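You operate a simulated robot arm through the tools that you are given. There is no shell and no other tool.

You are at the controls of a simulated robot arm. One attempt, no reset.

JOB
Put things in order on the open end of the green bench. At the end: the cream cartridge (marked "CONTACT") stands where the red link stood; the yellow link stands on top of the brown checked carton; the red link stands where the black ink pot stood; the black ink pot stands on top of the green screw box; whatever was shut is shut again. Leave all else as you found it, and nothing knocked over.

It is judged by the outcome, as a careful person would: the job done as asked, and still so three seconds after it is handed in. It fails if anything else is knocked over, pushed out of place, dropped, spilled or broken.

ROBOT AND FRAMES
A 7-joint arm with a two-finger gripper, fixed in place. Base frame: the origin is on the floor under the middle of its stand, x ahead of it, y to its left, z up; the work surface is at about z = 780. Lengths are in mm, angles in degrees, forces in N, time in s.
With the tool pointing down near the work surface it reaches from about 340 to 720 mm from the base axis. Its first joint turns from -66.0 to 66.0 degrees. Payload 2.45 kg.
The TCP is the grasp point between the finger pads, 26 mm short of the fingertips. In the tool frame z runs along the fingers and y along their closing line. The gripper opens to 96 mm; its body begins 69 mm behind the TCP.
Orientation is that of the tool frame in the base frame, as a unit quaternion [x, y, z, w]. With the fingers straight down and closing along the base's y, the tool's x points along the base's -x, its y along +y and its z along -z.

CONTROLS
- The arm moves only by the tool send_rows. Its argument "plan" is a list of rows, each a list of 3 entries, a list of its own where there are three numbers: the gripper command, from -1 (fully open) to 1 (shut), values between in proportion, then the shift along the tool's x, y, z in mm, then the turn, a rotation vector about the tool's x, y, z in degrees. In form: [[jaw, [dx, dy, dz], [wx, wy, wz]], ...]. A call has 1 to 20 rows; each row shifts and turns the commanded pose from where the row before left it, along the tool's axes as they then stand. Each row takes 0.2 s and may step no farther than 50 mm and 8.6 degrees from the row before; otherwise, or with a gripper value out of range, the whole call is refused. A pose out of reach is approached as far as the arm can. The call stops where the force on the tool passes 40 N (or 10 N more than at its start, if that is more) or the arm is blocked; 0.2 s more then pass. The fingers move at their own pace (about 50 mm/s each) and stop on an object; they squeeze with about 24 N. The grip force told is the motor's: it shows also when the fingers shut on nothing. Time passes only in rows, and 0.2 s behind the last, so rows that do not move let the fingers close. It gives the time, the measured TCP pose, the force on the tool (base axes), the opening and the grip force at its end, in the units of the frame above (readings bear some noise), with the torque about the TCP (base axes, N m) and any sound that the robot's microphone picked up.
- Cameras (640 x 400 px; columns grow to the right, rows downward): "scene" is fixed at [162.8, -389.5, 1423]; the picture's right is [0.79, -0.61, 0.00], its down [-0.36, -0.46, -0.81] and it looks along [0.49, 0.64, -0.58] (base axes); focal length 368 px, centre (320, 200). "wrist" rides on the gripper at [82, 3, -98] in the tool frame; the picture's right is [-0.04, 1.00, 0.00], its down [-0.73, -0.03, -0.68] and it looks along [-0.68, -0.03, 0.73] (tool axes); focal length 256 px, centre (320, 200). There is no depth. A picture from a camera that has moved, and an enlarged one, comes with that camera's place and axes in the base frame and with its lens.
- grab_frame(camera): a new picture of that camera. The clock stands still meanwhile.
- close_up(camera, box): a new picture of the part [left, top, right, bottom] of that camera's present view, enlarged. The clock stands still meanwhile.
- close_job(): hands the job in; it is judged then, once.

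Nothing tells you positions but the pictures and the camera data. Unless the task says otherwise, let go and move clear before handing in.

The tools are called after "Emit:" as a command line: name --argument value ..., lists and objects as JSON in quotes. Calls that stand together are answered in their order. send_rows: Moves the arm, as the interface text tells. Its arguments: {"type":"object","properties":{"plan":{"type":"array","items":{"type":"array"}}},"required":["plan"]} The other tools are called the same way: grab_frame (camera) takes a picture; close_up (camera, box) takes an enlarged picture of a part of a camera's view; close_job () hands the job in.

At the start:

```text
time_s: 0.0
tcp_pos: [358.8, 147.9, 1041.3]
ee_rot: [0.001, 1.0, 0.0, 0.001]
contact_force: [0.3, 0.4, -0.1]
torque: [0.0, -0.01, 0.02]
opening: 96.1
gripper_force: 0.0
```

scene: 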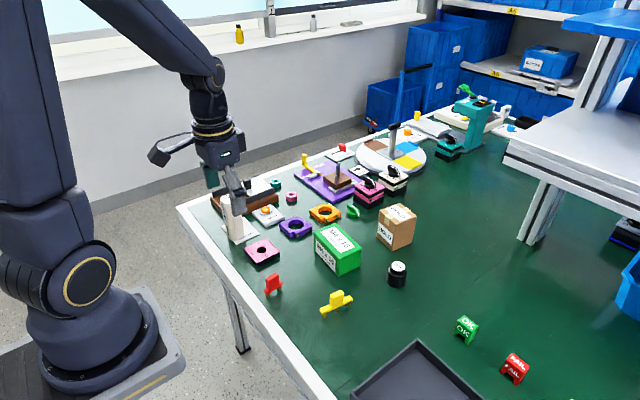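
wrist: 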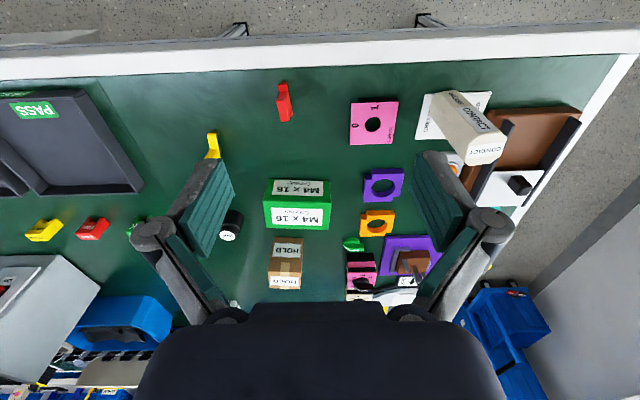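

I see a green bench with a red link, yellow link, green screw box, brown carton, black ink pot and a cream cartridge marked CONTACT. I'll take closer pictures before moving.

Emit:
close_up --camera "scene" --box '[180, 140, 340, 240]'

Emit:
close_up --camera "scene" --box '[250, 190, 430, 330]'

Emit:
close_up --camera "wrist" --box '[400, 60, 600, 220]'

Emit:
close_up --camera "wrist" --box '[180, 60, 440, 300]'

Emit:
close_up --camera "scene" --box '[290, 120, 430, 220]'

```text
4.00 times, centred on (260, 190) of scene
camera zoom: at [162.8, -389.5, 1423.0], right [0.79, -0.61, 0.0], down [-0.36, -0.46, -0.81], along [0.49, 0.64, -0.58], focal length 1470 px, centre (560, 240)
```

zoom: 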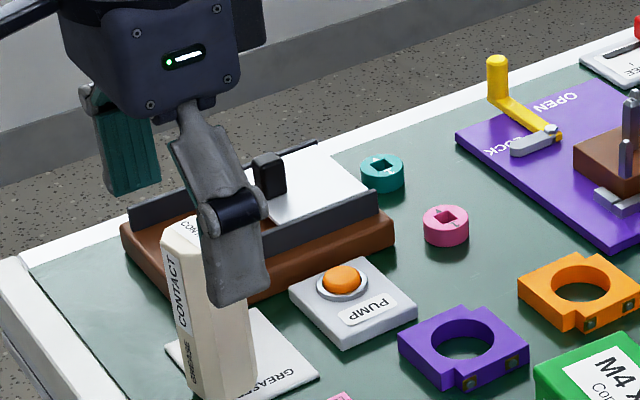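

```text
2.86 times, centred on (340, 260) of scene
camera zoom: at [162.8, -389.5, 1423.0], right [0.79, -0.61, 0.0], down [-0.36, -0.46, -0.81], along [0.49, 0.64, -0.58], focal length 1050 px, centre (263, 29)
```

zoom: 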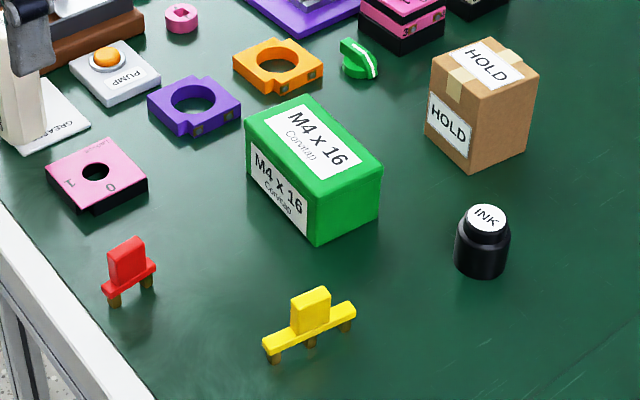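

```text
2.50 times, centred on (500, 140) of wrist
camera zoom: at [278.2, 151.5, 1138.8], right [0.04, 1.0, 0.0], down [0.73, -0.03, 0.68], along [0.68, -0.03, -0.73], focal length 640 px, centre (-130, 350)
```

zoom: 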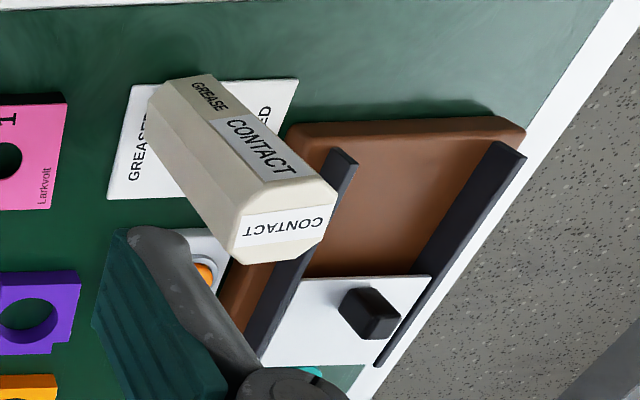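

```text
1.67 times, centred on (310, 180) of wrist
camera zoom: at [278.2, 151.5, 1138.8], right [0.04, 1.0, 0.0], down [0.73, -0.03, 0.68], along [0.68, -0.03, -0.73], focal length 427 px, centre (337, 233)
```

zoom: 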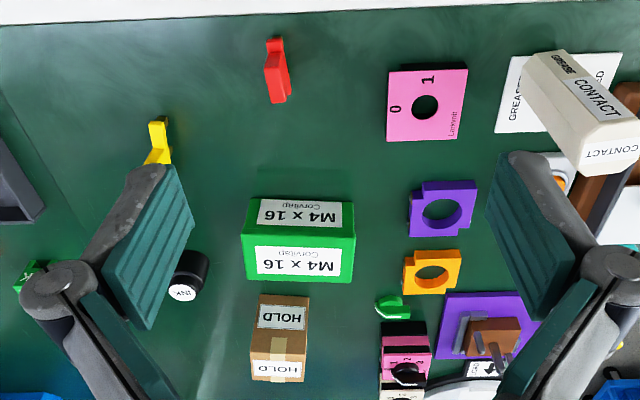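

```text
4.00 times, centred on (360, 170) of scene
camera zoom: at [162.8, -389.5, 1423.0], right [0.79, -0.61, 0.0], down [-0.36, -0.46, -0.81], along [0.49, 0.64, -0.58], focal length 1470 px, centre (160, 320)
```

zoom: 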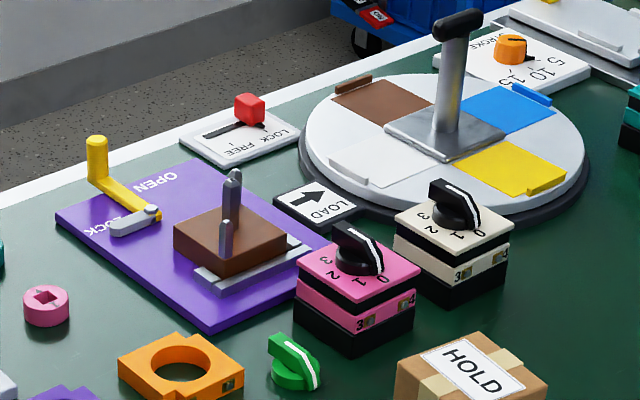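

The cartridge stands on a small white "GREASED" mat. The red link is near (408,100), the yellow link near (489,-20), the ink pot near (645,-45), the green box near (597,105) and the carton near (750,63). I'll check the rest of the scene for look-alikes and details.

Emit:
close_up --camera "scene" --box '[360, 180, 440, 230]'

Emit:
close_up --camera "scene" --box '[340, 290, 540, 400]'

Emit:
close_up --camera "scene" --box '[400, 70, 640, 220]'

Emit:
close_up --camera "scene" --box '[250, 260, 360, 320]'

Emit:
close_up --camera "scene" --box '[370, 200, 420, 290]'

```text
8.00 times, centred on (400, 205) of scene
camera zoom: at [162.8, -389.5, 1423.0], right [0.79, -0.61, 0.0], down [-0.36, -0.46, -0.81], along [0.49, 0.64, -0.58], focal length 2940 px, centre (-320, 160)
```

zoom: 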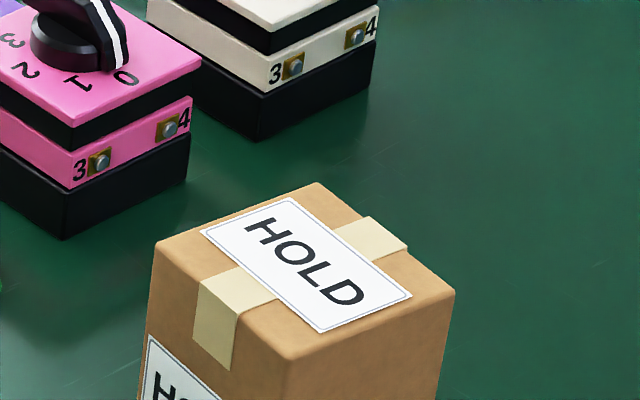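

```text
3.20 times, centred on (440, 345) of scene
camera zoom: at [162.8, -389.5, 1423.0], right [0.79, -0.61, 0.0], down [-0.36, -0.46, -0.81], along [0.49, 0.64, -0.58], focal length 1176 px, centre (-64, -264)
```

zoom: 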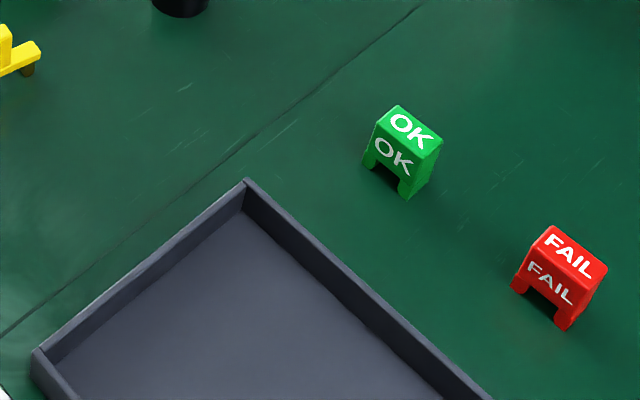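

```text
2.67 times, centred on (520, 145) of scene
camera zoom: at [162.8, -389.5, 1423.0], right [0.79, -0.61, 0.0], down [-0.36, -0.46, -0.81], along [0.49, 0.64, -0.58], focal length 980 px, centre (-213, 347)
```

zoom: 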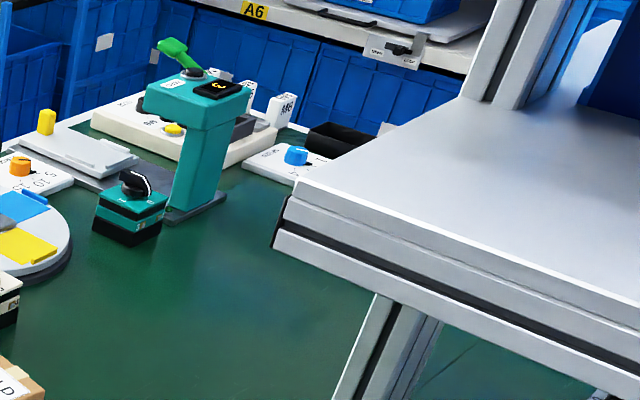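

```text
5.82 times, centred on (305, 290) of scene
camera zoom: at [162.8, -389.5, 1423.0], right [0.79, -0.61, 0.0], down [-0.36, -0.46, -0.81], along [0.49, 0.64, -0.58], focal length 2138 px, centre (407, -324)
```

zoom: 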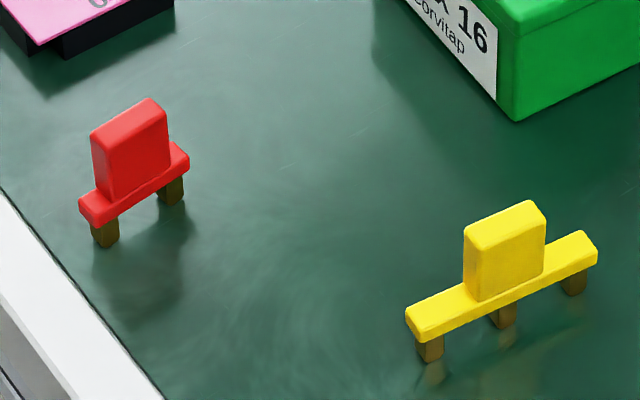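

```text
4.44 times, centred on (395, 245) of scene
camera zoom: at [162.8, -389.5, 1423.0], right [0.79, -0.61, 0.0], down [-0.36, -0.46, -0.81], along [0.49, 0.64, -0.58], focal length 1633 px, centre (-13, 0)
```

zoom: 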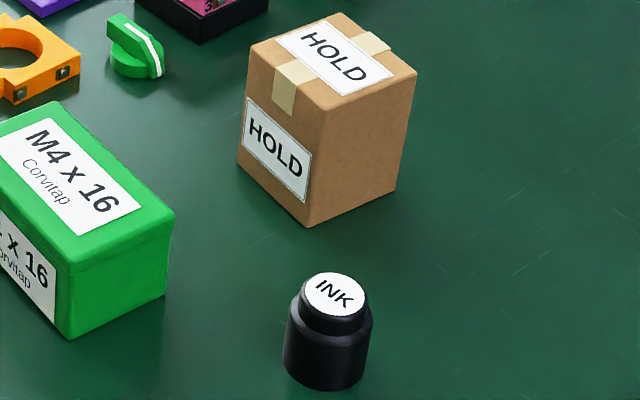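

The only look-alikes are the OK and FAIL markers, which aren't part of the job. I'll start with the ink pot by moving above that area and looking with the wrist camera.

Emit:
send_rows --plan '[[-1, [-24, -18, 6], [0, 0, 0]], [-1, [-24, -18, 6], [0, 0, 0]], [-1, [-24, -18, 6], [0, 0, 0]], [-1, [-24, -18, 6], [0, 0, 0]], [-1, [-24, -18, 6], [0, 0, 0]], [-1, [-24, -18, 6], [0, 0, 0]], [-1, [-24, -18, 6], [0, 0, 0]], [-1, [-24, -18, 6], [0, 0, 0]], [-1, [-24, -18, 6], [0, 0, 0]], [-1, [-24, -18, 6], [0, 0, 0]], [-1, [0, 0, 0], [0, 0, 0]]]'

Emit:
grab_frame --camera "wrist"

Emit:
grab_frame --camera "scene"

```text
time_s: 2.4
tcp_pos: [597.9, -31.6, 980.9]
ee_rot: [0.0, 1.0, -0.001, 0.001]
contact_force: [0.0, -0.4, -0.4]
torque: [0.01, -0.01, 0.03]
opening: 95.9
gripper_force: 0.1
```

```text
taken
camera wrist: at [517.8, -28.3, 1079.3], right [0.04, 1.0, 0.0], down [0.73, -0.03, 0.68], along [0.68, -0.03, -0.73], focal length 256 px, centre (320, 200)
```

wrist: 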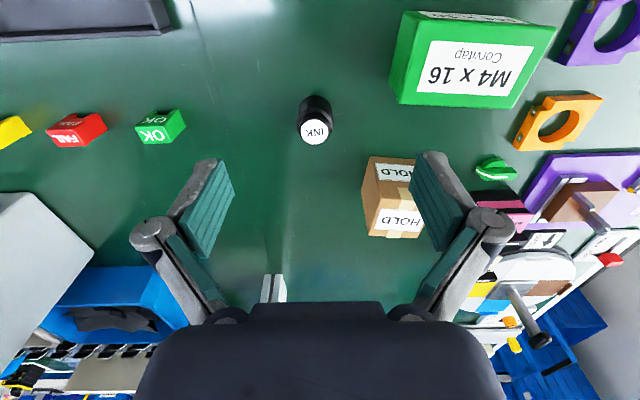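

```text
taken
```

scene: 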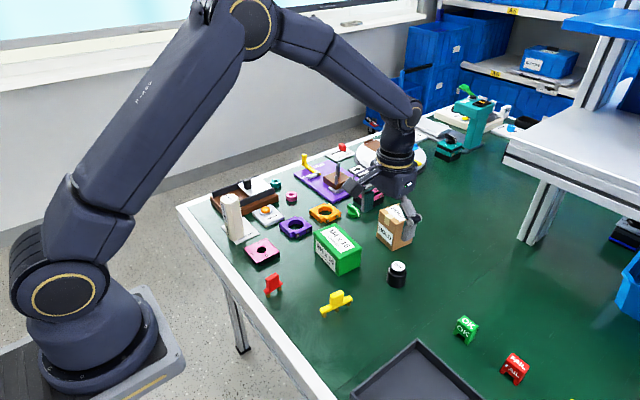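

The ink pot is clear at about (648,-40). I'll zoom in on it and on the box and carton.

Emit:
close_up --camera "wrist" --box '[280, 80, 360, 160]'

Emit:
close_up --camera "wrist" --box '[350, 0, 600, 250]'

Emit:
close_up --camera "scene" --box '[370, 245, 420, 295]'

```text
5.00 times, centred on (320, 120) of wrist
camera zoom: at [517.8, -28.3, 1079.3], right [0.04, 1.0, 0.0], down [0.73, -0.03, 0.68], along [0.68, -0.03, -0.73], focal length 1280 px, centre (320, 600)
```

zoom: 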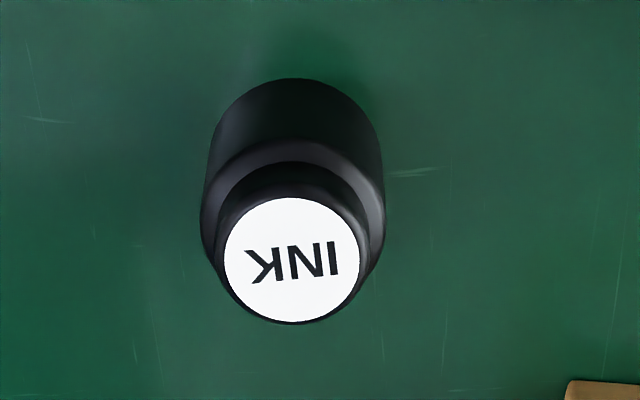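

```text
1.60 times, centred on (475, 125) of wrist
camera zoom: at [517.8, -28.3, 1079.3], right [0.04, 1.0, 0.0], down [0.73, -0.03, 0.68], along [0.68, -0.03, -0.73], focal length 410 px, centre (72, 320)
```

zoom: 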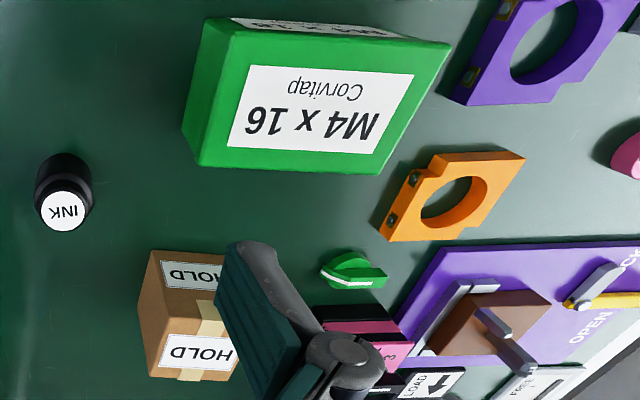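

```text
8.00 times, centred on (395, 270) of scene
camera zoom: at [162.8, -389.5, 1423.0], right [0.79, -0.61, 0.0], down [-0.36, -0.46, -0.81], along [0.49, 0.64, -0.58], focal length 2940 px, centre (-280, -360)
```

zoom: 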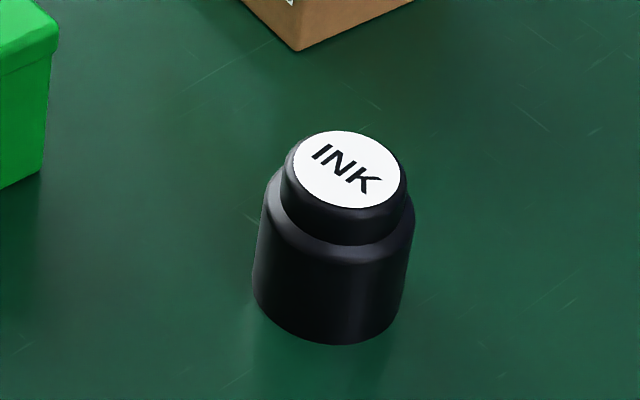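

The ink pot axis is near (649,-40.5), about 42 mm across and 53 mm tall. The screw box top is near z=834. I'll move above the pot and check alignment.

Emit:
send_rows --plan '[[-1, [-17, -3, 20], [0, 0, 0]], [-1, [-17, -3, 20], [0, 0, 0]], [-1, [-17, -3, 20], [0, 0, 0]], [-1, [0, 0, 20], [0, 0, 0]], [-1, [0, 0, 0], [0, 0, 0]]]'

Emit:
grab_frame --camera "wrist"

```text
time_s: 3.6
tcp_pos: [648.4, -41.7, 901.0]
ee_rot: [0.0, 1.0, 0.0, 0.0]
contact_force: [0.1, -0.4, 0.0]
torque: [0.04, -0.02, -0.01]
opening: 95.8
gripper_force: 0.0
```

```text
taken
camera wrist: at [568.3, -37.6, 999.0], right [0.04, 1.0, 0.0], down [0.73, -0.03, 0.68], along [0.68, -0.03, -0.73], focal length 256 px, centre (320, 200)
```

wrist: 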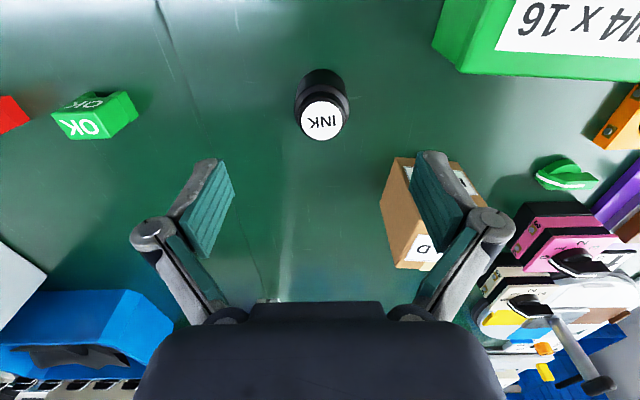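

The pot is centred at about (648,-40), almost directly under the gripper. I'll descend and grip it.

Emit:
send_rows --plan '[[-1, [0, 1.5, 25], [0, 0, 0]], [-1, [0, 0, 25], [0, 0, 0]], [-1, [0, 0, 20], [0, 0, 0]], [-1, [0, 0, 12], [0, 0, 0]], [-1, [0, 0, 9], [0, 0, 0]], [-1, [0, 0, 0], [0, 0, 0]]]'

Emit:
grab_frame --camera "wrist"

Emit:
close_up --camera "scene" --box '[350, 200, 450, 300]'

```text
time_s: 5.0
tcp_pos: [649.1, -40.4, 810.4]
ee_rot: [0.001, 1.0, 0.0, -0.001]
contact_force: [-0.5, 0.2, 0.1]
torque: [0.0, 0.0, -0.02]
opening: 96.0
gripper_force: 0.0
```

```text
taken
camera wrist: at [569.1, -35.9, 907.9], right [0.04, 1.0, 0.0], down [0.73, -0.03, 0.68], along [0.68, -0.03, -0.73], focal length 256 px, centre (320, 200)
```

wrist: 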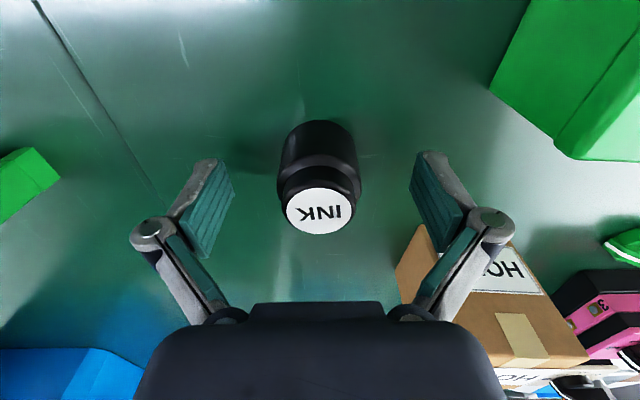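

```text
4.00 times, centred on (400, 250) of scene
camera zoom: at [162.8, -389.5, 1423.0], right [0.79, -0.61, 0.0], down [-0.36, -0.46, -0.81], along [0.49, 0.64, -0.58], focal length 1470 px, centre (0, 0)
```

zoom: 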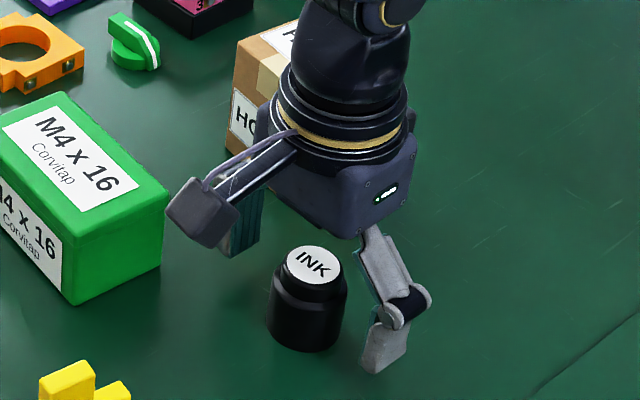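

The pot sits between the pads. I'll close the jaw now.

Emit:
send_rows --plan '[[1, [0, 0, 0], [0, 0, 0]], [1, [0, 0, 0], [0, 0, 0]], [1, [0, 0, 0], [0, 0, 0]], [1, [0, 0, 0], [0, 0, 0]], [1, [0, 0, 0], [0, 0, 0]], [1, [0, 0, 0], [0, 0, 0]]]'

Emit:
grab_frame --camera "wrist"

```text
time_s: 6.4
tcp_pos: [650.9, -39.3, 809.8]
ee_rot: [0.0, 1.0, 0.0, 0.0]
contact_force: [0.7, -0.6, 1.8]
torque: [0.01, 0.0, -0.02]
opening: 41.0
gripper_force: 24.1
```

```text
taken
camera wrist: at [569.0, -35.9, 908.1], right [0.04, 1.0, 0.0], down [0.73, -0.03, 0.68], along [0.68, -0.03, -0.73], focal length 256 px, centre (320, 200)
```

wrist: 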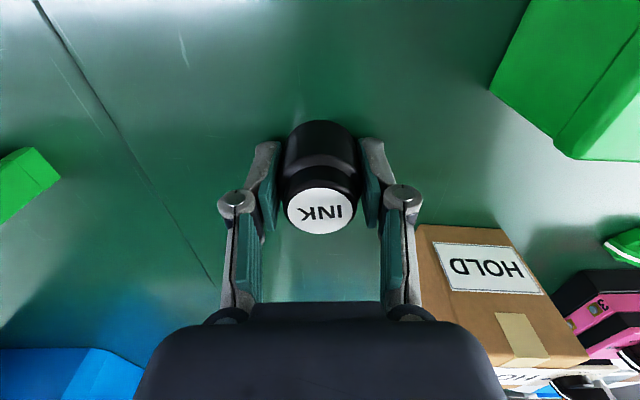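

The pot is gripped with the opening at 41 mm. I'll lift straight up and move above the green screw box.

Emit:
send_rows --plan '[[1, [0, 0, -15], [0, 0, 0]], [1, [0, 0, -25], [0, 0, 0]], [1, [0, 0, -30], [0, 0, 0]], [1, [0, 0, -30], [0, 0, 0]], [1, [0, 0, -20], [0, 0, 0]], [1, [8, 20, 0], [0, 0, 0]], [1, [9, 25, 0], [0, 0, 0]], [1, [9, 25, 0], [0, 0, 0]], [1, [9, 25, 0], [0, 0, 0]], [1, [9, 25, 0], [0, 0, 0]], [1, [9, 20, 0], [0, 0, 0]], [1, [0, 0, 0], [0, 0, 0]]]'

Emit:
grab_frame --camera "wrist"

Emit:
close_up --camera "scene" --box '[280, 170, 420, 290]'

```text
time_s: 9.0
tcp_pos: [597.0, 102.5, 929.8]
ee_rot: [0.001, 1.0, 0.0, 0.0]
contact_force: [0.0, 0.1, -0.2]
torque: [-0.01, -0.01, -0.03]
opening: 0.0
gripper_force: 24.1
```

```text
taken
camera wrist: at [515.7, 104.7, 1027.2], right [0.04, 1.0, 0.0], down [0.73, -0.03, 0.68], along [0.68, -0.03, -0.73], focal length 256 px, centre (320, 200)
```

wrist: 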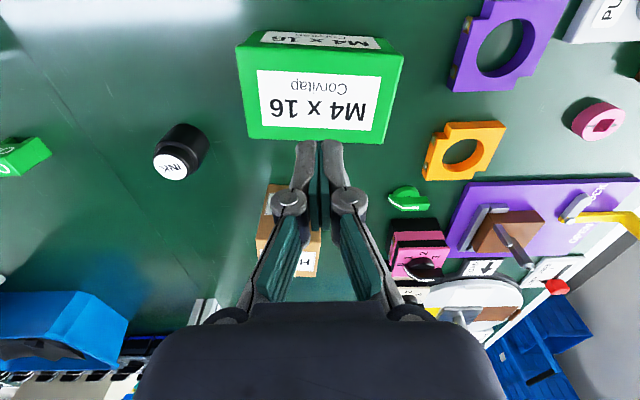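

```text
3.33 times, centred on (350, 230) of scene
camera zoom: at [162.8, -389.5, 1423.0], right [0.79, -0.61, 0.0], down [-0.36, -0.46, -0.81], along [0.49, 0.64, -0.58], focal length 1225 px, centre (220, 100)
```

zoom: 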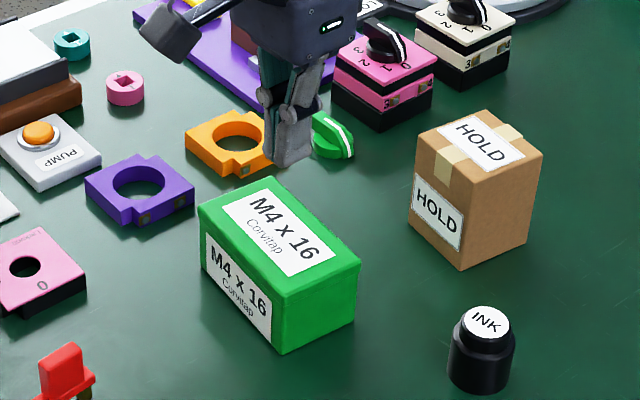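

The pot slipped out of the grip: the jaw is fully shut, and the pot is still standing at its original place. I'll check whether it shifted and why it slipped.

Emit:
close_up --camera "scene" --box '[370, 245, 420, 295]'

Emit:
close_up --camera "wrist" --box '[130, 100, 230, 200]'

Emit:
close_up --camera "wrist" --box '[260, 120, 380, 240]'

```text
8.00 times, centred on (395, 270) of scene
camera zoom: at [162.8, -389.5, 1423.0], right [0.79, -0.61, 0.0], down [-0.36, -0.46, -0.81], along [0.49, 0.64, -0.58], focal length 2940 px, centre (-280, -360)
```

zoom: 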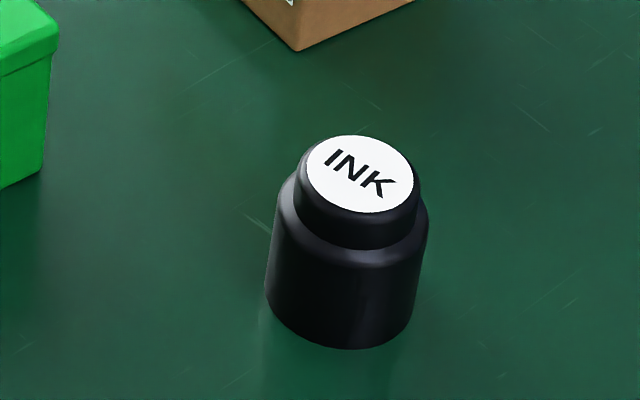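

```text
4.00 times, centred on (180, 150) of wrist
camera zoom: at [515.7, 104.7, 1027.2], right [0.04, 1.0, 0.0], down [0.73, -0.03, 0.68], along [0.68, -0.03, -0.73], focal length 1024 px, centre (880, 400)
```

zoom: 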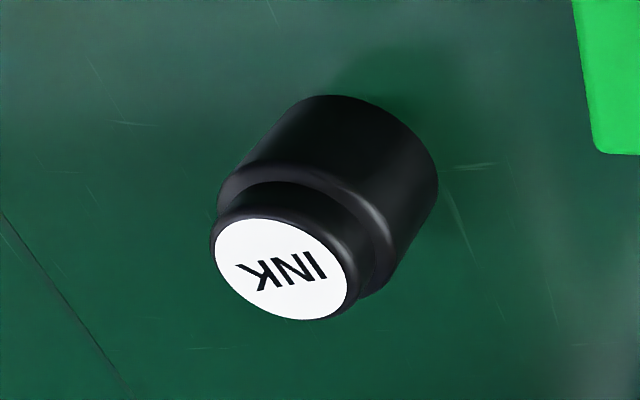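

```text
3.33 times, centred on (320, 180) of wrist
camera zoom: at [515.7, 104.7, 1027.2], right [0.04, 1.0, 0.0], down [0.73, -0.03, 0.68], along [0.68, -0.03, -0.73], focal length 853 px, centre (320, 267)
```

zoom: 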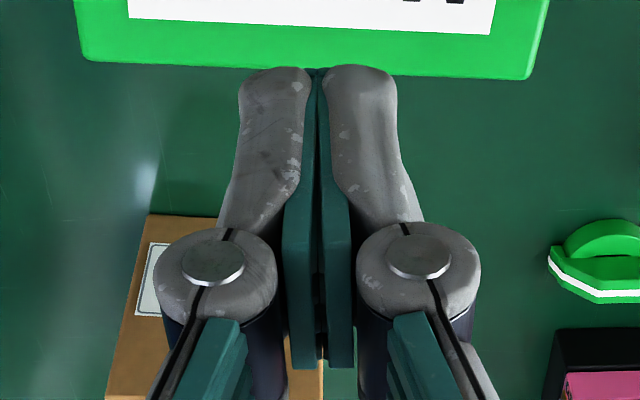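

The pot moved only about 4 mm and is still standing. I'll go back, regrip, and lift very slowly while checking the force and opening.

Emit:
send_rows --plan '[[-1, [-8, -24, 0], [0, 0, 0]], [-1, [-9, -24, 0], [0, 0, 0]], [-1, [-9, -24, 0], [0, 0, 0]], [-1, [-9, -24, 0], [0, 0, 0]], [-1, [-9, -24, 0], [0, 0, 0]], [-1, [-9, -25, 0], [0, 0, 0]], [-1, [0, 0, 15], [0, 0, 0]], [-1, [0, 0, 15], [0, 0, 0]], [-1, [0, 0, 0], [0, 0, 0]]]'

Emit:
close_up --camera "wrist" --box '[270, 60, 370, 160]'

```text
time_s: 11.0
tcp_pos: [650.3, -44.8, 900.8]
ee_rot: [0.0, 1.0, 0.0, 0.0]
contact_force: [-1.1, -0.6, 0.2]
torque: [0.01, 0.01, 0.02]
opening: 96.2
gripper_force: 0.2
```

```text
4.00 times, centred on (320, 110) of wrist
camera zoom: at [569.1, -41.2, 998.0], right [0.04, 1.0, 0.0], down [0.73, -0.03, 0.68], along [0.68, -0.03, -0.73], focal length 1024 px, centre (320, 560)
```

zoom: 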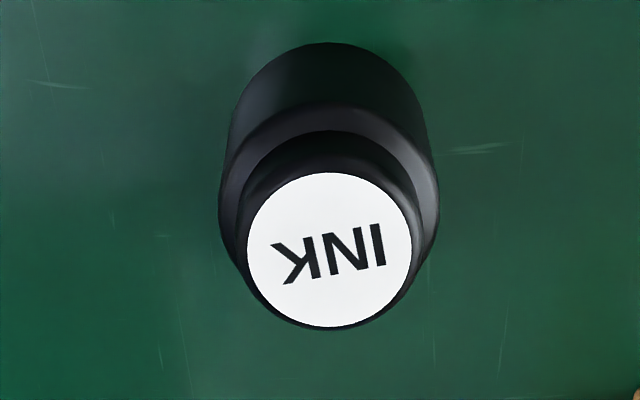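

The pot is now at about (650,-43). I'll descend, grip, wait longer, then lift only 4 mm.

Emit:
send_rows --plan '[[-1, [0, 1.5, 25], [0, 0, 0]], [-1, [0, 0, 25], [0, 0, 0]], [-1, [0, 0, 22], [0, 0, 0]], [-1, [0, 0, 12], [0, 0, 0]], [-1, [0, 0, 9], [0, 0, 0]], [-1, [0, 0, 0], [0, 0, 0]], [1, [0, 0, 0], [0, 0, 0]], [1, [0, 0, 0], [0, 0, 0]], [1, [0, 0, 0], [0, 0, 0]], [1, [0, 0, 0], [0, 0, 0]], [1, [0, 0, 0], [0, 0, 0]], [1, [0, 0, 0], [0, 0, 0]], [1, [0, 0, 0], [0, 0, 0]]]'

Emit:
send_rows --plan '[[1, [0, 0, -1], [0, 0, 0]], [1, [0, 0, -1], [0, 0, 0]], [1, [0, 0, -1], [0, 0, 0]], [1, [0, 0, -1], [0, 0, 0]], [1, [0, 0, 0], [0, 0, 0]]]'

Emit:
close_up --camera "scene" --box '[370, 235, 430, 295]'

Emit:
close_up --camera "wrist" --box '[240, 100, 400, 260]'

```text
time_s: 13.8
tcp_pos: [649.9, -43.9, 808.4]
ee_rot: [0.0, 1.0, 0.0, 0.0]
contact_force: [0.6, 0.1, -0.9]
torque: [0.02, -0.03, 0.0]
opening: 40.2
gripper_force: 24.5
```

```text
time_s: 15.0
tcp_pos: [649.0, -42.1, 810.9]
ee_rot: [-0.001, 1.0, 0.0, 0.001]
contact_force: [0.0, 0.2, -0.9]
torque: [0.0, 0.02, 0.0]
opening: 40.5
gripper_force: 24.7
```

```text
6.67 times, centred on (400, 265) of scene
camera zoom: at [162.8, -389.5, 1423.0], right [0.79, -0.61, 0.0], down [-0.36, -0.46, -0.81], along [0.49, 0.64, -0.58], focal length 2450 px, centre (-213, -233)
```

zoom: 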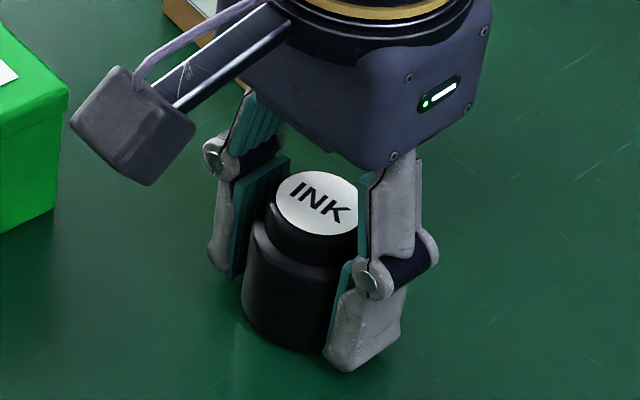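

```text
2.50 times, centred on (320, 180) of wrist
camera zoom: at [569.1, -39.5, 908.8], right [0.04, 1.0, 0.0], down [0.73, -0.03, 0.68], along [0.68, -0.03, -0.73], focal length 640 px, centre (320, 250)
```

zoom: 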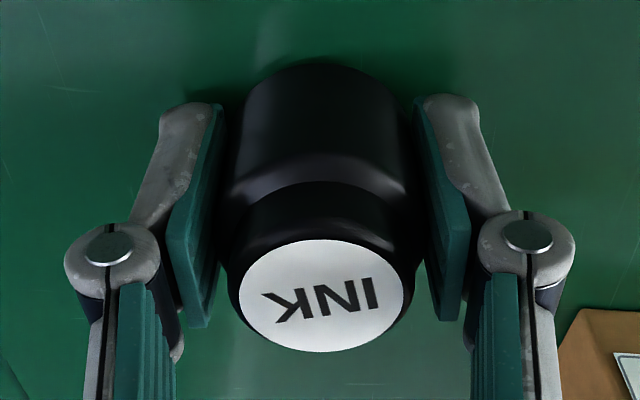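

The pot's lid rose about 3 mm with the gripper, so it holds at slow speed. I'll keep lifting gently and check again.

Emit:
send_rows --plan '[[1, [0, 0, -2], [0, 0, 0]], [1, [0, 0, -3], [0, 0, 0]], [1, [0, 0, -3], [0, 0, 0]], [1, [0, 0, -3], [0, 0, 0]], [1, [0, 0, -2], [0, 0, 0]], [1, [0, 0, 0], [0, 0, 0]]]'

Emit:
close_up --camera "scene" --box '[370, 235, 430, 295]'

Emit:
close_up --camera "wrist" --box '[240, 100, 400, 260]'

```text
time_s: 16.4
tcp_pos: [650.1, -43.0, 824.0]
ee_rot: [0.0, 1.0, 0.0, 0.0]
contact_force: [-0.7, 0.6, -1.8]
torque: [0.01, -0.03, 0.0]
opening: 40.6
gripper_force: 24.2
```

```text
6.67 times, centred on (400, 265) of scene
camera zoom: at [162.8, -389.5, 1423.0], right [0.79, -0.61, 0.0], down [-0.36, -0.46, -0.81], along [0.49, 0.64, -0.58], focal length 2450 px, centre (-213, -233)
```

zoom: 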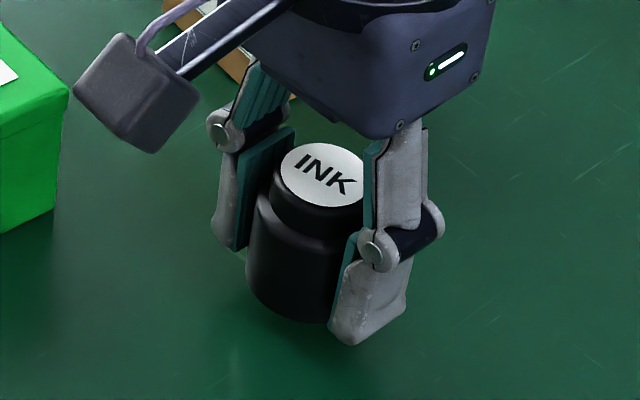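

```text
2.50 times, centred on (320, 180) of wrist
camera zoom: at [569.2, -39.3, 921.7], right [0.04, 1.0, 0.0], down [0.73, -0.03, 0.68], along [0.68, -0.03, -0.73], focal length 640 px, centre (320, 250)
```

zoom: 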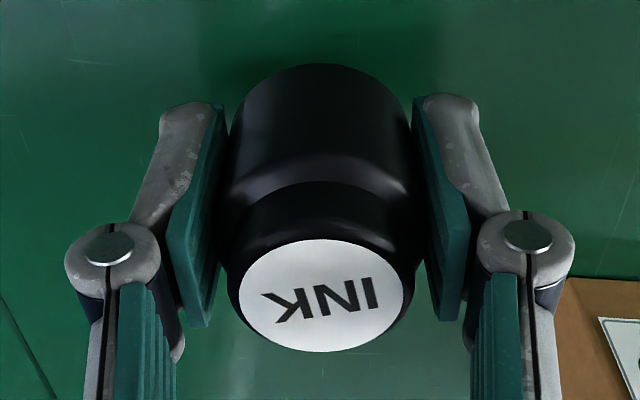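

The pot is holding steady in the grip with slow motion. I'll keep lifting gently to clear the box height.

Emit:
send_rows --plan '[[1, [0, 0, -1], [0, 0, 0]], [1, [0, 0, -2], [0, 0, 0]], [1, [0, 0, -3], [0, 0, 0]], [1, [0, 0, -3], [0, 0, 0]], [1, [0, 0, -4], [0, 0, 0]], [1, [0, 0, -4], [0, 0, 0]], [1, [0, 0, -4], [0, 0, 0]], [1, [0, 0, -4], [0, 0, 0]], [1, [0, 0, -4], [0, 0, 0]], [1, [0, 0, -4], [0, 0, 0]], [1, [0, 0, -4], [0, 0, 0]], [1, [0, 0, -4], [0, 0, 0]], [1, [0, 0, -4], [0, 0, 0]], [1, [0, 0, -4], [0, 0, 0]], [1, [0, 0, -3], [0, 0, 0]], [1, [0, 0, -2], [0, 0, 0]], [1, [0, 0, -1], [0, 0, 0]], [1, [0, 0, 0], [0, 0, 0]]]'

Emit:
close_up --camera "wrist" --box '[240, 100, 400, 260]'

Emit:
grab_frame --camera "wrist"

```text
time_s: 20.2
tcp_pos: [649.9, -43.6, 879.3]
ee_rot: [-0.001, 1.0, 0.0, 0.0]
contact_force: [-0.4, 0.3, -1.0]
torque: [0.0, 0.02, 0.0]
opening: 40.9
gripper_force: 24.2
```

```text
2.50 times, centred on (320, 180) of wrist
camera zoom: at [569.0, -39.4, 977.0], right [0.04, 1.0, 0.0], down [0.73, -0.03, 0.68], along [0.68, -0.03, -0.73], focal length 640 px, centre (320, 250)
```

zoom: 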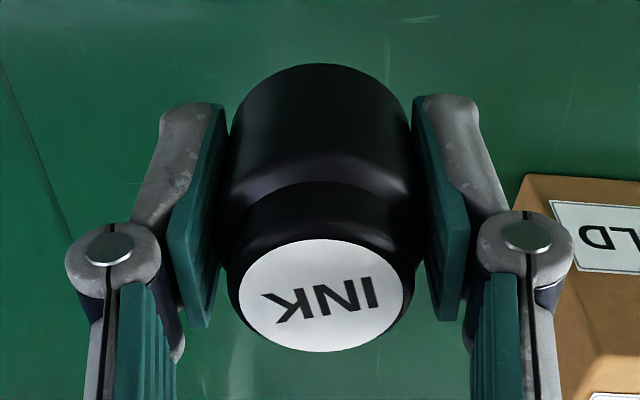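

```text
taken
camera wrist: at [569.0, -39.4, 977.0], right [0.04, 1.0, 0.0], down [0.73, -0.03, 0.68], along [0.68, -0.03, -0.73], focal length 256 px, centre (320, 200)
```

wrist: 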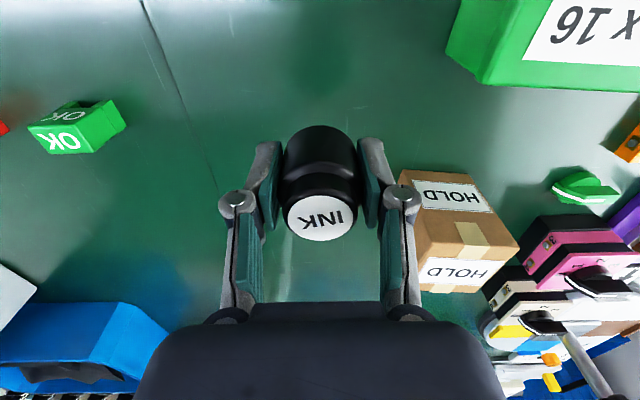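

The pot is held firmly at the same place in the grip. I'll move slowly toward the green box.

Emit:
send_rows --plan '[[1, [0.72, 1.87, -0.5], [0, 0, 0]], [1, [1.44, 3.74, -0.5], [0, 0, 0]], [1, [2.15, 5.6, -0.5], [0, 0, 0]], [1, [2.87, 7.5, -0.5], [0, 0, 0]], [1, [2.87, 7.5, -0.5], [0, 0, 0]], [1, [2.87, 7.5, -0.5], [0, 0, 0]], [1, [2.87, 7.5, -0.5], [0, 0, 0]], [1, [2.87, 7.5, -0.5], [0, 0, 0]], [1, [2.87, 7.5, -0.5], [0, 0, 0]], [1, [2.87, 7.5, -0.5], [0, 0, 0]], [1, [2.87, 7.5, -0.5], [0, 0, 0]], [1, [2.87, 7.5, -0.5], [0, 0, 0]], [1, [2.87, 7.5, -0.5], [0, 0, 0]], [1, [2.15, 5.6, 0], [0, 0, 0]], [1, [1.44, 3.74, 0], [0, 0, 0]], [1, [0.72, 1.87, 0], [0, 0, 0]], [1, [0, 0, 0], [0, 0, 0]]]'

Emit:
grab_frame --camera "wrist"

Emit:
grab_frame --camera "scene"

```text
time_s: 23.8
tcp_pos: [612.8, 54.7, 884.7]
ee_rot: [0.0, 1.0, 0.0, -0.001]
contact_force: [0.0, 0.5, -0.8]
torque: [0.01, 0.0, -0.01]
opening: 40.2
gripper_force: 24.3
```

```text
taken
camera wrist: at [531.8, 58.2, 983.4], right [0.04, 1.0, 0.0], down [0.73, -0.03, 0.68], along [0.68, -0.03, -0.73], focal length 256 px, centre (320, 200)
```

wrist: 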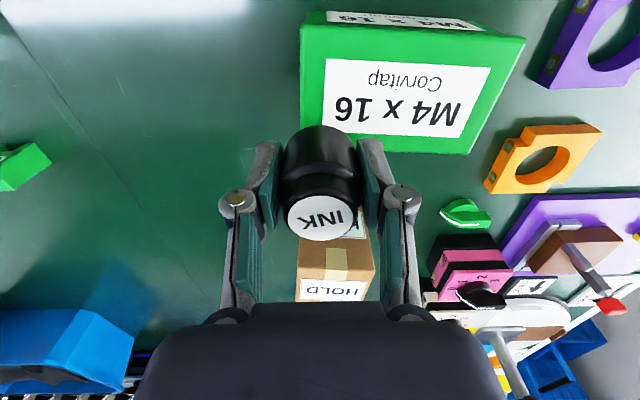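

```text
taken
```

scene: 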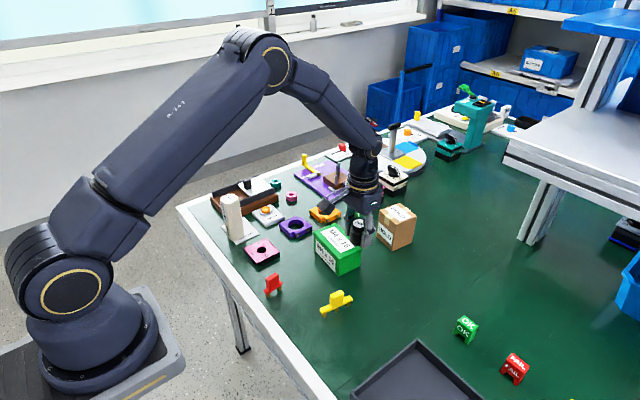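

The pot is still well held. I'll zoom in on the box top to find its centre and check the pot from the scene camera.

Emit:
close_up --camera "wrist" --box '[290, 0, 540, 170]'

Emit:
close_up --camera "scene" --box '[290, 190, 410, 290]'

```text
2.35 times, centred on (415, 85) of wrist
camera zoom: at [531.8, 58.2, 983.4], right [0.04, 1.0, 0.0], down [0.73, -0.03, 0.68], along [0.68, -0.03, -0.73], focal length 602 px, centre (96, 471)
```

zoom: 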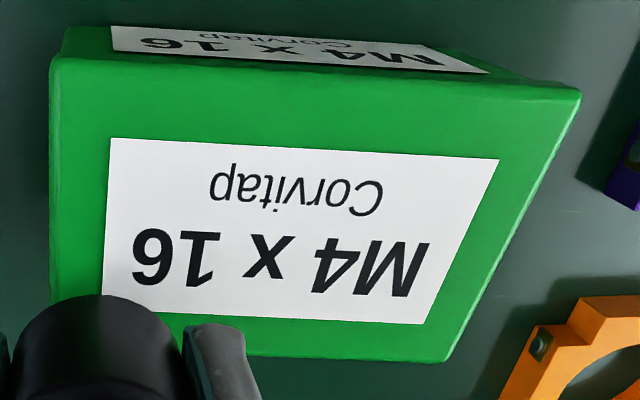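

```text
4.00 times, centred on (350, 240) of scene
camera zoom: at [162.8, -389.5, 1423.0], right [0.79, -0.61, 0.0], down [-0.36, -0.46, -0.81], along [0.49, 0.64, -0.58], focal length 1470 px, centre (200, 40)
```

zoom: 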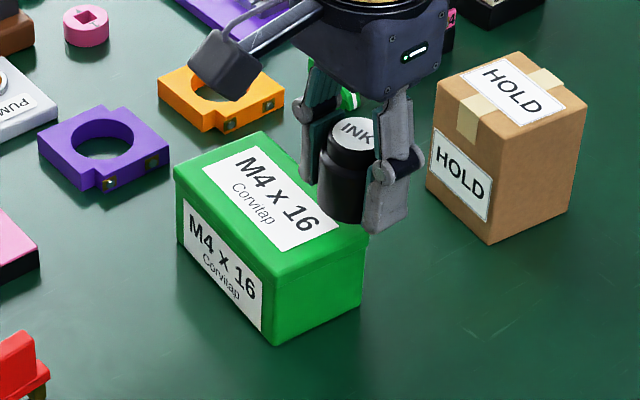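

The box lid centre comes out at about (593,102), in agreement with the earlier estimate. I'll move slowly above it.

Emit:
send_rows --plan '[[1, [0.73, 1.86, 0], [0, 0, 0]], [1, [1.45, 3.73, 0], [0, 0, 0]], [1, [2.18, 5.6, 0], [0, 0, 0]], [1, [2.9, 7.46, 0], [0, 0, 0]], [1, [2.9, 7.46, 0], [0, 0, 0]], [1, [2.9, 7.46, 0], [0, 0, 0]], [1, [2.18, 5.6, 0], [0, 0, 0]], [1, [1.81, 4.66, 0], [0, 0, 0]], [1, [1.09, 2.8, 0], [0, 0, 0]], [1, [0.36, 0.93, 0], [0, 0, 0]], [1, [0, 0, 0], [0, 0, 0]]]'

Emit:
grab_frame --camera "wrist"

Emit:
close_up --camera "scene" --box '[290, 190, 390, 290]'

```text
time_s: 26.2
tcp_pos: [593.8, 102.1, 885.4]
ee_rot: [0.0, 1.0, 0.0, 0.0]
contact_force: [-0.2, -0.2, -0.9]
torque: [-0.02, 0.02, 0.0]
opening: 40.1
gripper_force: 24.3
```

```text
taken
camera wrist: at [513.3, 105.6, 983.3], right [0.04, 1.0, 0.0], down [0.73, -0.03, 0.68], along [0.68, -0.03, -0.73], focal length 256 px, centre (320, 200)
```

wrist: 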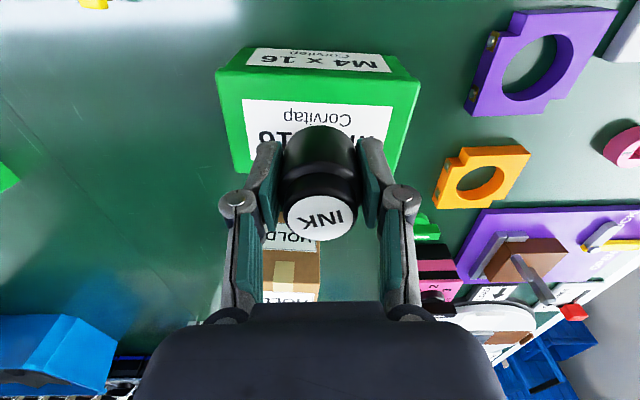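

```text
4.00 times, centred on (340, 240) of scene
camera zoom: at [162.8, -389.5, 1423.0], right [0.79, -0.61, 0.0], down [-0.36, -0.46, -0.81], along [0.49, 0.64, -0.58], focal length 1470 px, centre (240, 40)
```

zoom: 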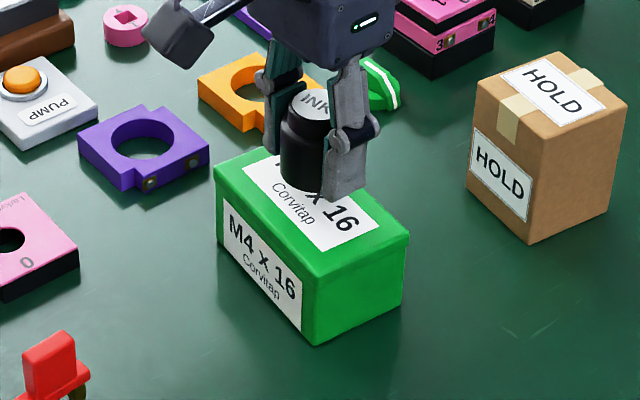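

The pot is centred over the box lid. I'll lower it slowly and watch for contact.

Emit:
send_rows --plan '[[1, [0, 0, 1], [0, 0, 0]], [1, [0, 0, 2], [0, 0, 0]], [1, [0, 0, 3], [0, 0, 0]], [1, [0, 0, 3], [0, 0, 0]], [1, [0, 0, 3], [0, 0, 0]], [1, [0, 0, 3], [0, 0, 0]], [1, [0, 0, 2], [0, 0, 0]], [1, [0, 0, 1], [0, 0, 0]], [1, [0, 0, 0], [0, 0, 0]]]'

Emit:
close_up --camera "scene" --box '[310, 200, 370, 260]'

```text
time_s: 28.2
tcp_pos: [594.1, 102.1, 868.1]
ee_rot: [0.001, 1.0, 0.0, 0.001]
contact_force: [-2.6, -0.2, 9.4]
torque: [0.05, 0.1, 0.01]
opening: 40.0
gripper_force: 24.2
```

```text
6.67 times, centred on (340, 230) of scene
camera zoom: at [162.5, -389.6, 1423.0], right [0.79, -0.61, 0.0], down [-0.36, -0.46, -0.81], along [0.49, 0.64, -0.58], focal length 2450 px, centre (187, 0)
```

zoom: 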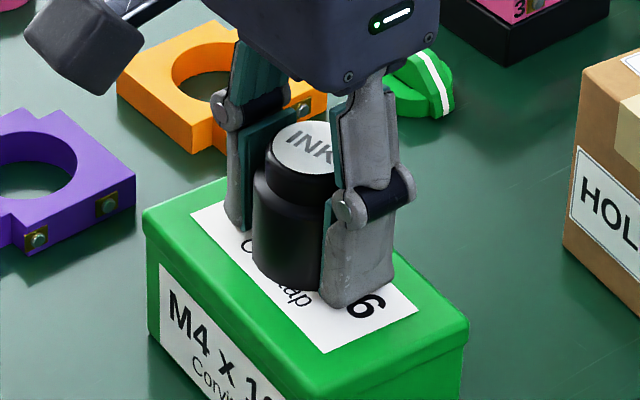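

The pot touched the lid at TCP z=868, so the lid top is near z=840. I'll ease off the pressure slightly and open the jaw gradually.

Emit:
send_rows --plan '[[1, [0, 0, -0.7], [0, 0, 0]], [0.15, [0, 0, 0], [0, 0, 0]], [0.1, [0, 0, 0], [0, 0, 0]], [0.0, [0, 0, 0], [0, 0, 0]], [-0.1, [0, 0, 0], [0, 0, 0]], [-0.3, [0, 0, 0], [0, 0, 0]], [-0.5, [0, 0, 0], [0, 0, 0]], [-0.5, [0, 0, 0], [0, 0, 0]]]'

Emit:
grab_frame --camera "wrist"

Emit:
close_up --camera "scene" --box '[310, 200, 370, 260]'

```text
time_s: 30.0
tcp_pos: [594.7, 101.4, 867.4]
ee_rot: [0.0, 1.0, 0.0, 0.0]
contact_force: [-0.3, -0.2, -0.1]
torque: [-0.02, -0.01, -0.05]
opening: 72.0
gripper_force: 0.0
```

```text
taken
camera wrist: at [513.1, 105.5, 965.6], right [0.04, 1.0, 0.0], down [0.73, -0.03, 0.68], along [0.68, -0.03, -0.73], focal length 256 px, centre (320, 200)
```

wrist: 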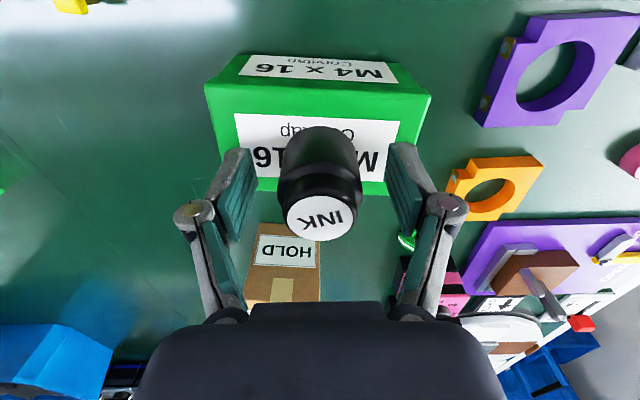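

```text
6.67 times, centred on (340, 230) of scene
camera zoom: at [162.8, -389.5, 1423.0], right [0.79, -0.61, 0.0], down [-0.36, -0.46, -0.81], along [0.49, 0.64, -0.58], focal length 2450 px, centre (187, 0)
```

zoom: 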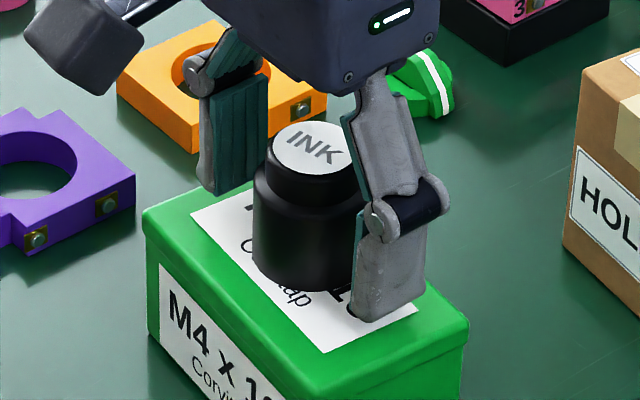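

The pot stands free on the box. I'll raise straight up and then move back above the red link to look.

Emit:
send_rows --plan '[[-0.5, [0, 0, -10], [0, 0, 0]], [-0.5, [0, 0, -25], [0, 0, 0]], [-0.5, [0, 0, -30], [0, 0, 0]], [-0.5, [0, 0, -30], [0, 0, 0]], [-0.5, [20, 0, -10], [0, 0, 0]], [-0.5, [35, 0, 0], [0, 0, 0]], [-0.5, [35, 0, 0], [0, 0, 0]], [-0.5, [35, 0, 0], [0, 0, 0]], [-0.5, [35, 0, 10], [0, 0, 0]], [-0.5, [25, 0, 20], [0, 0, 0]], [-0.5, [0, 0, 20], [0, 0, 0]], [-0.5, [0, 0, 0], [0, 0, 0]]]'

Emit:
grab_frame --camera "wrist"

Emit:
grab_frame --camera "scene"

```text
time_s: 32.6
tcp_pos: [410.2, 102.3, 922.4]
ee_rot: [0.0, 1.0, 0.0, 0.0]
contact_force: [0.1, -0.1, 0.1]
torque: [-0.02, 0.02, 0.0]
opening: 72.2
gripper_force: 0.0
```

```text
taken
camera wrist: at [328.6, 105.6, 1020.4], right [0.04, 1.0, 0.0], down [0.73, -0.03, 0.68], along [0.68, -0.03, -0.73], focal length 256 px, centre (320, 200)
```

wrist: 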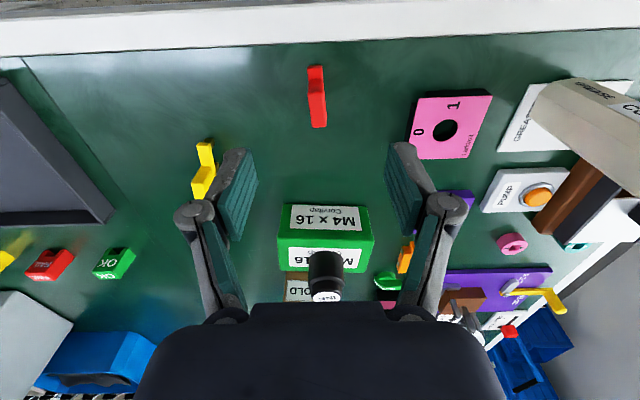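

```text
taken
```

scene: 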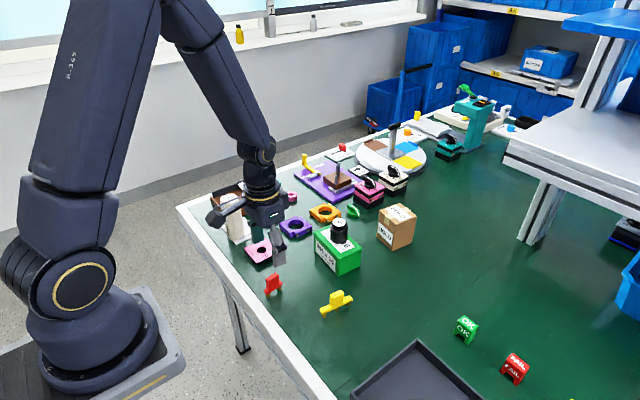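

The ink pot is standing on the box. Next I'll locate the red link precisely.

Emit:
close_up --camera "wrist" --box '[280, 55, 360, 135]'

Emit:
close_up --camera "scene" --box '[250, 260, 300, 310]'

Emit:
close_up --camera "wrist" --box '[170, 120, 260, 210]'

```text
5.00 times, centred on (320, 95) of wrist
camera zoom: at [328.6, 105.6, 1020.4], right [0.04, 1.0, 0.0], down [0.73, -0.03, 0.68], along [0.68, -0.03, -0.73], focal length 1280 px, centre (320, 725)
```

zoom: 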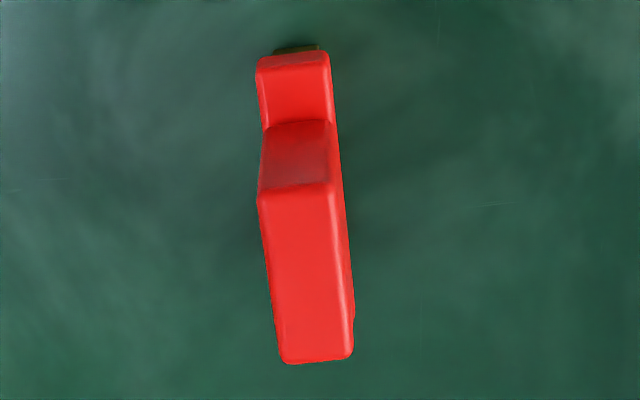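

```text
8.00 times, centred on (275, 285) of scene
camera zoom: at [162.8, -389.5, 1423.0], right [0.79, -0.61, 0.0], down [-0.36, -0.46, -0.81], along [0.49, 0.64, -0.58], focal length 2940 px, centre (680, -480)
```

zoom: 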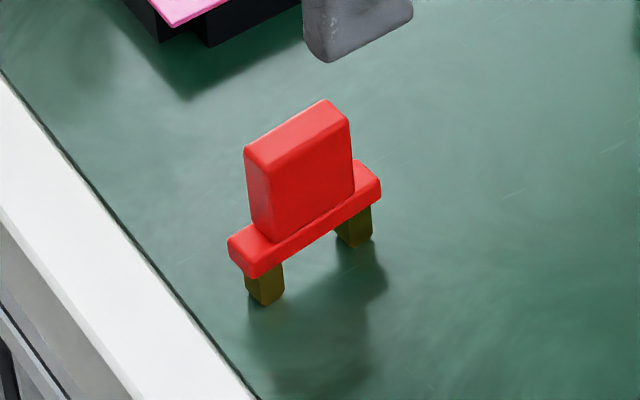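

```text
4.44 times, centred on (215, 165) of wrist
camera zoom: at [328.6, 105.6, 1020.4], right [0.04, 1.0, 0.0], down [0.73, -0.03, 0.68], along [0.68, -0.03, -0.73], focal length 1138 px, centre (787, 356)
```

zoom: 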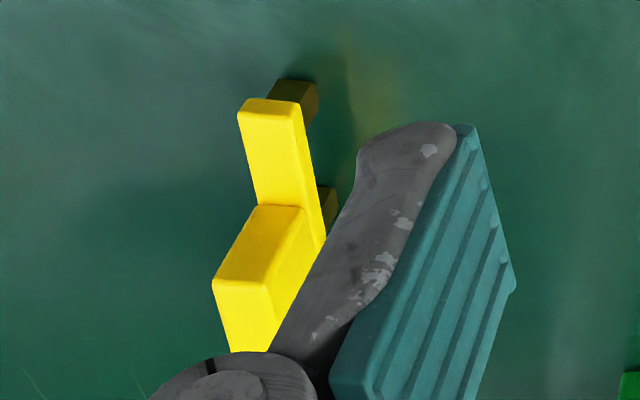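

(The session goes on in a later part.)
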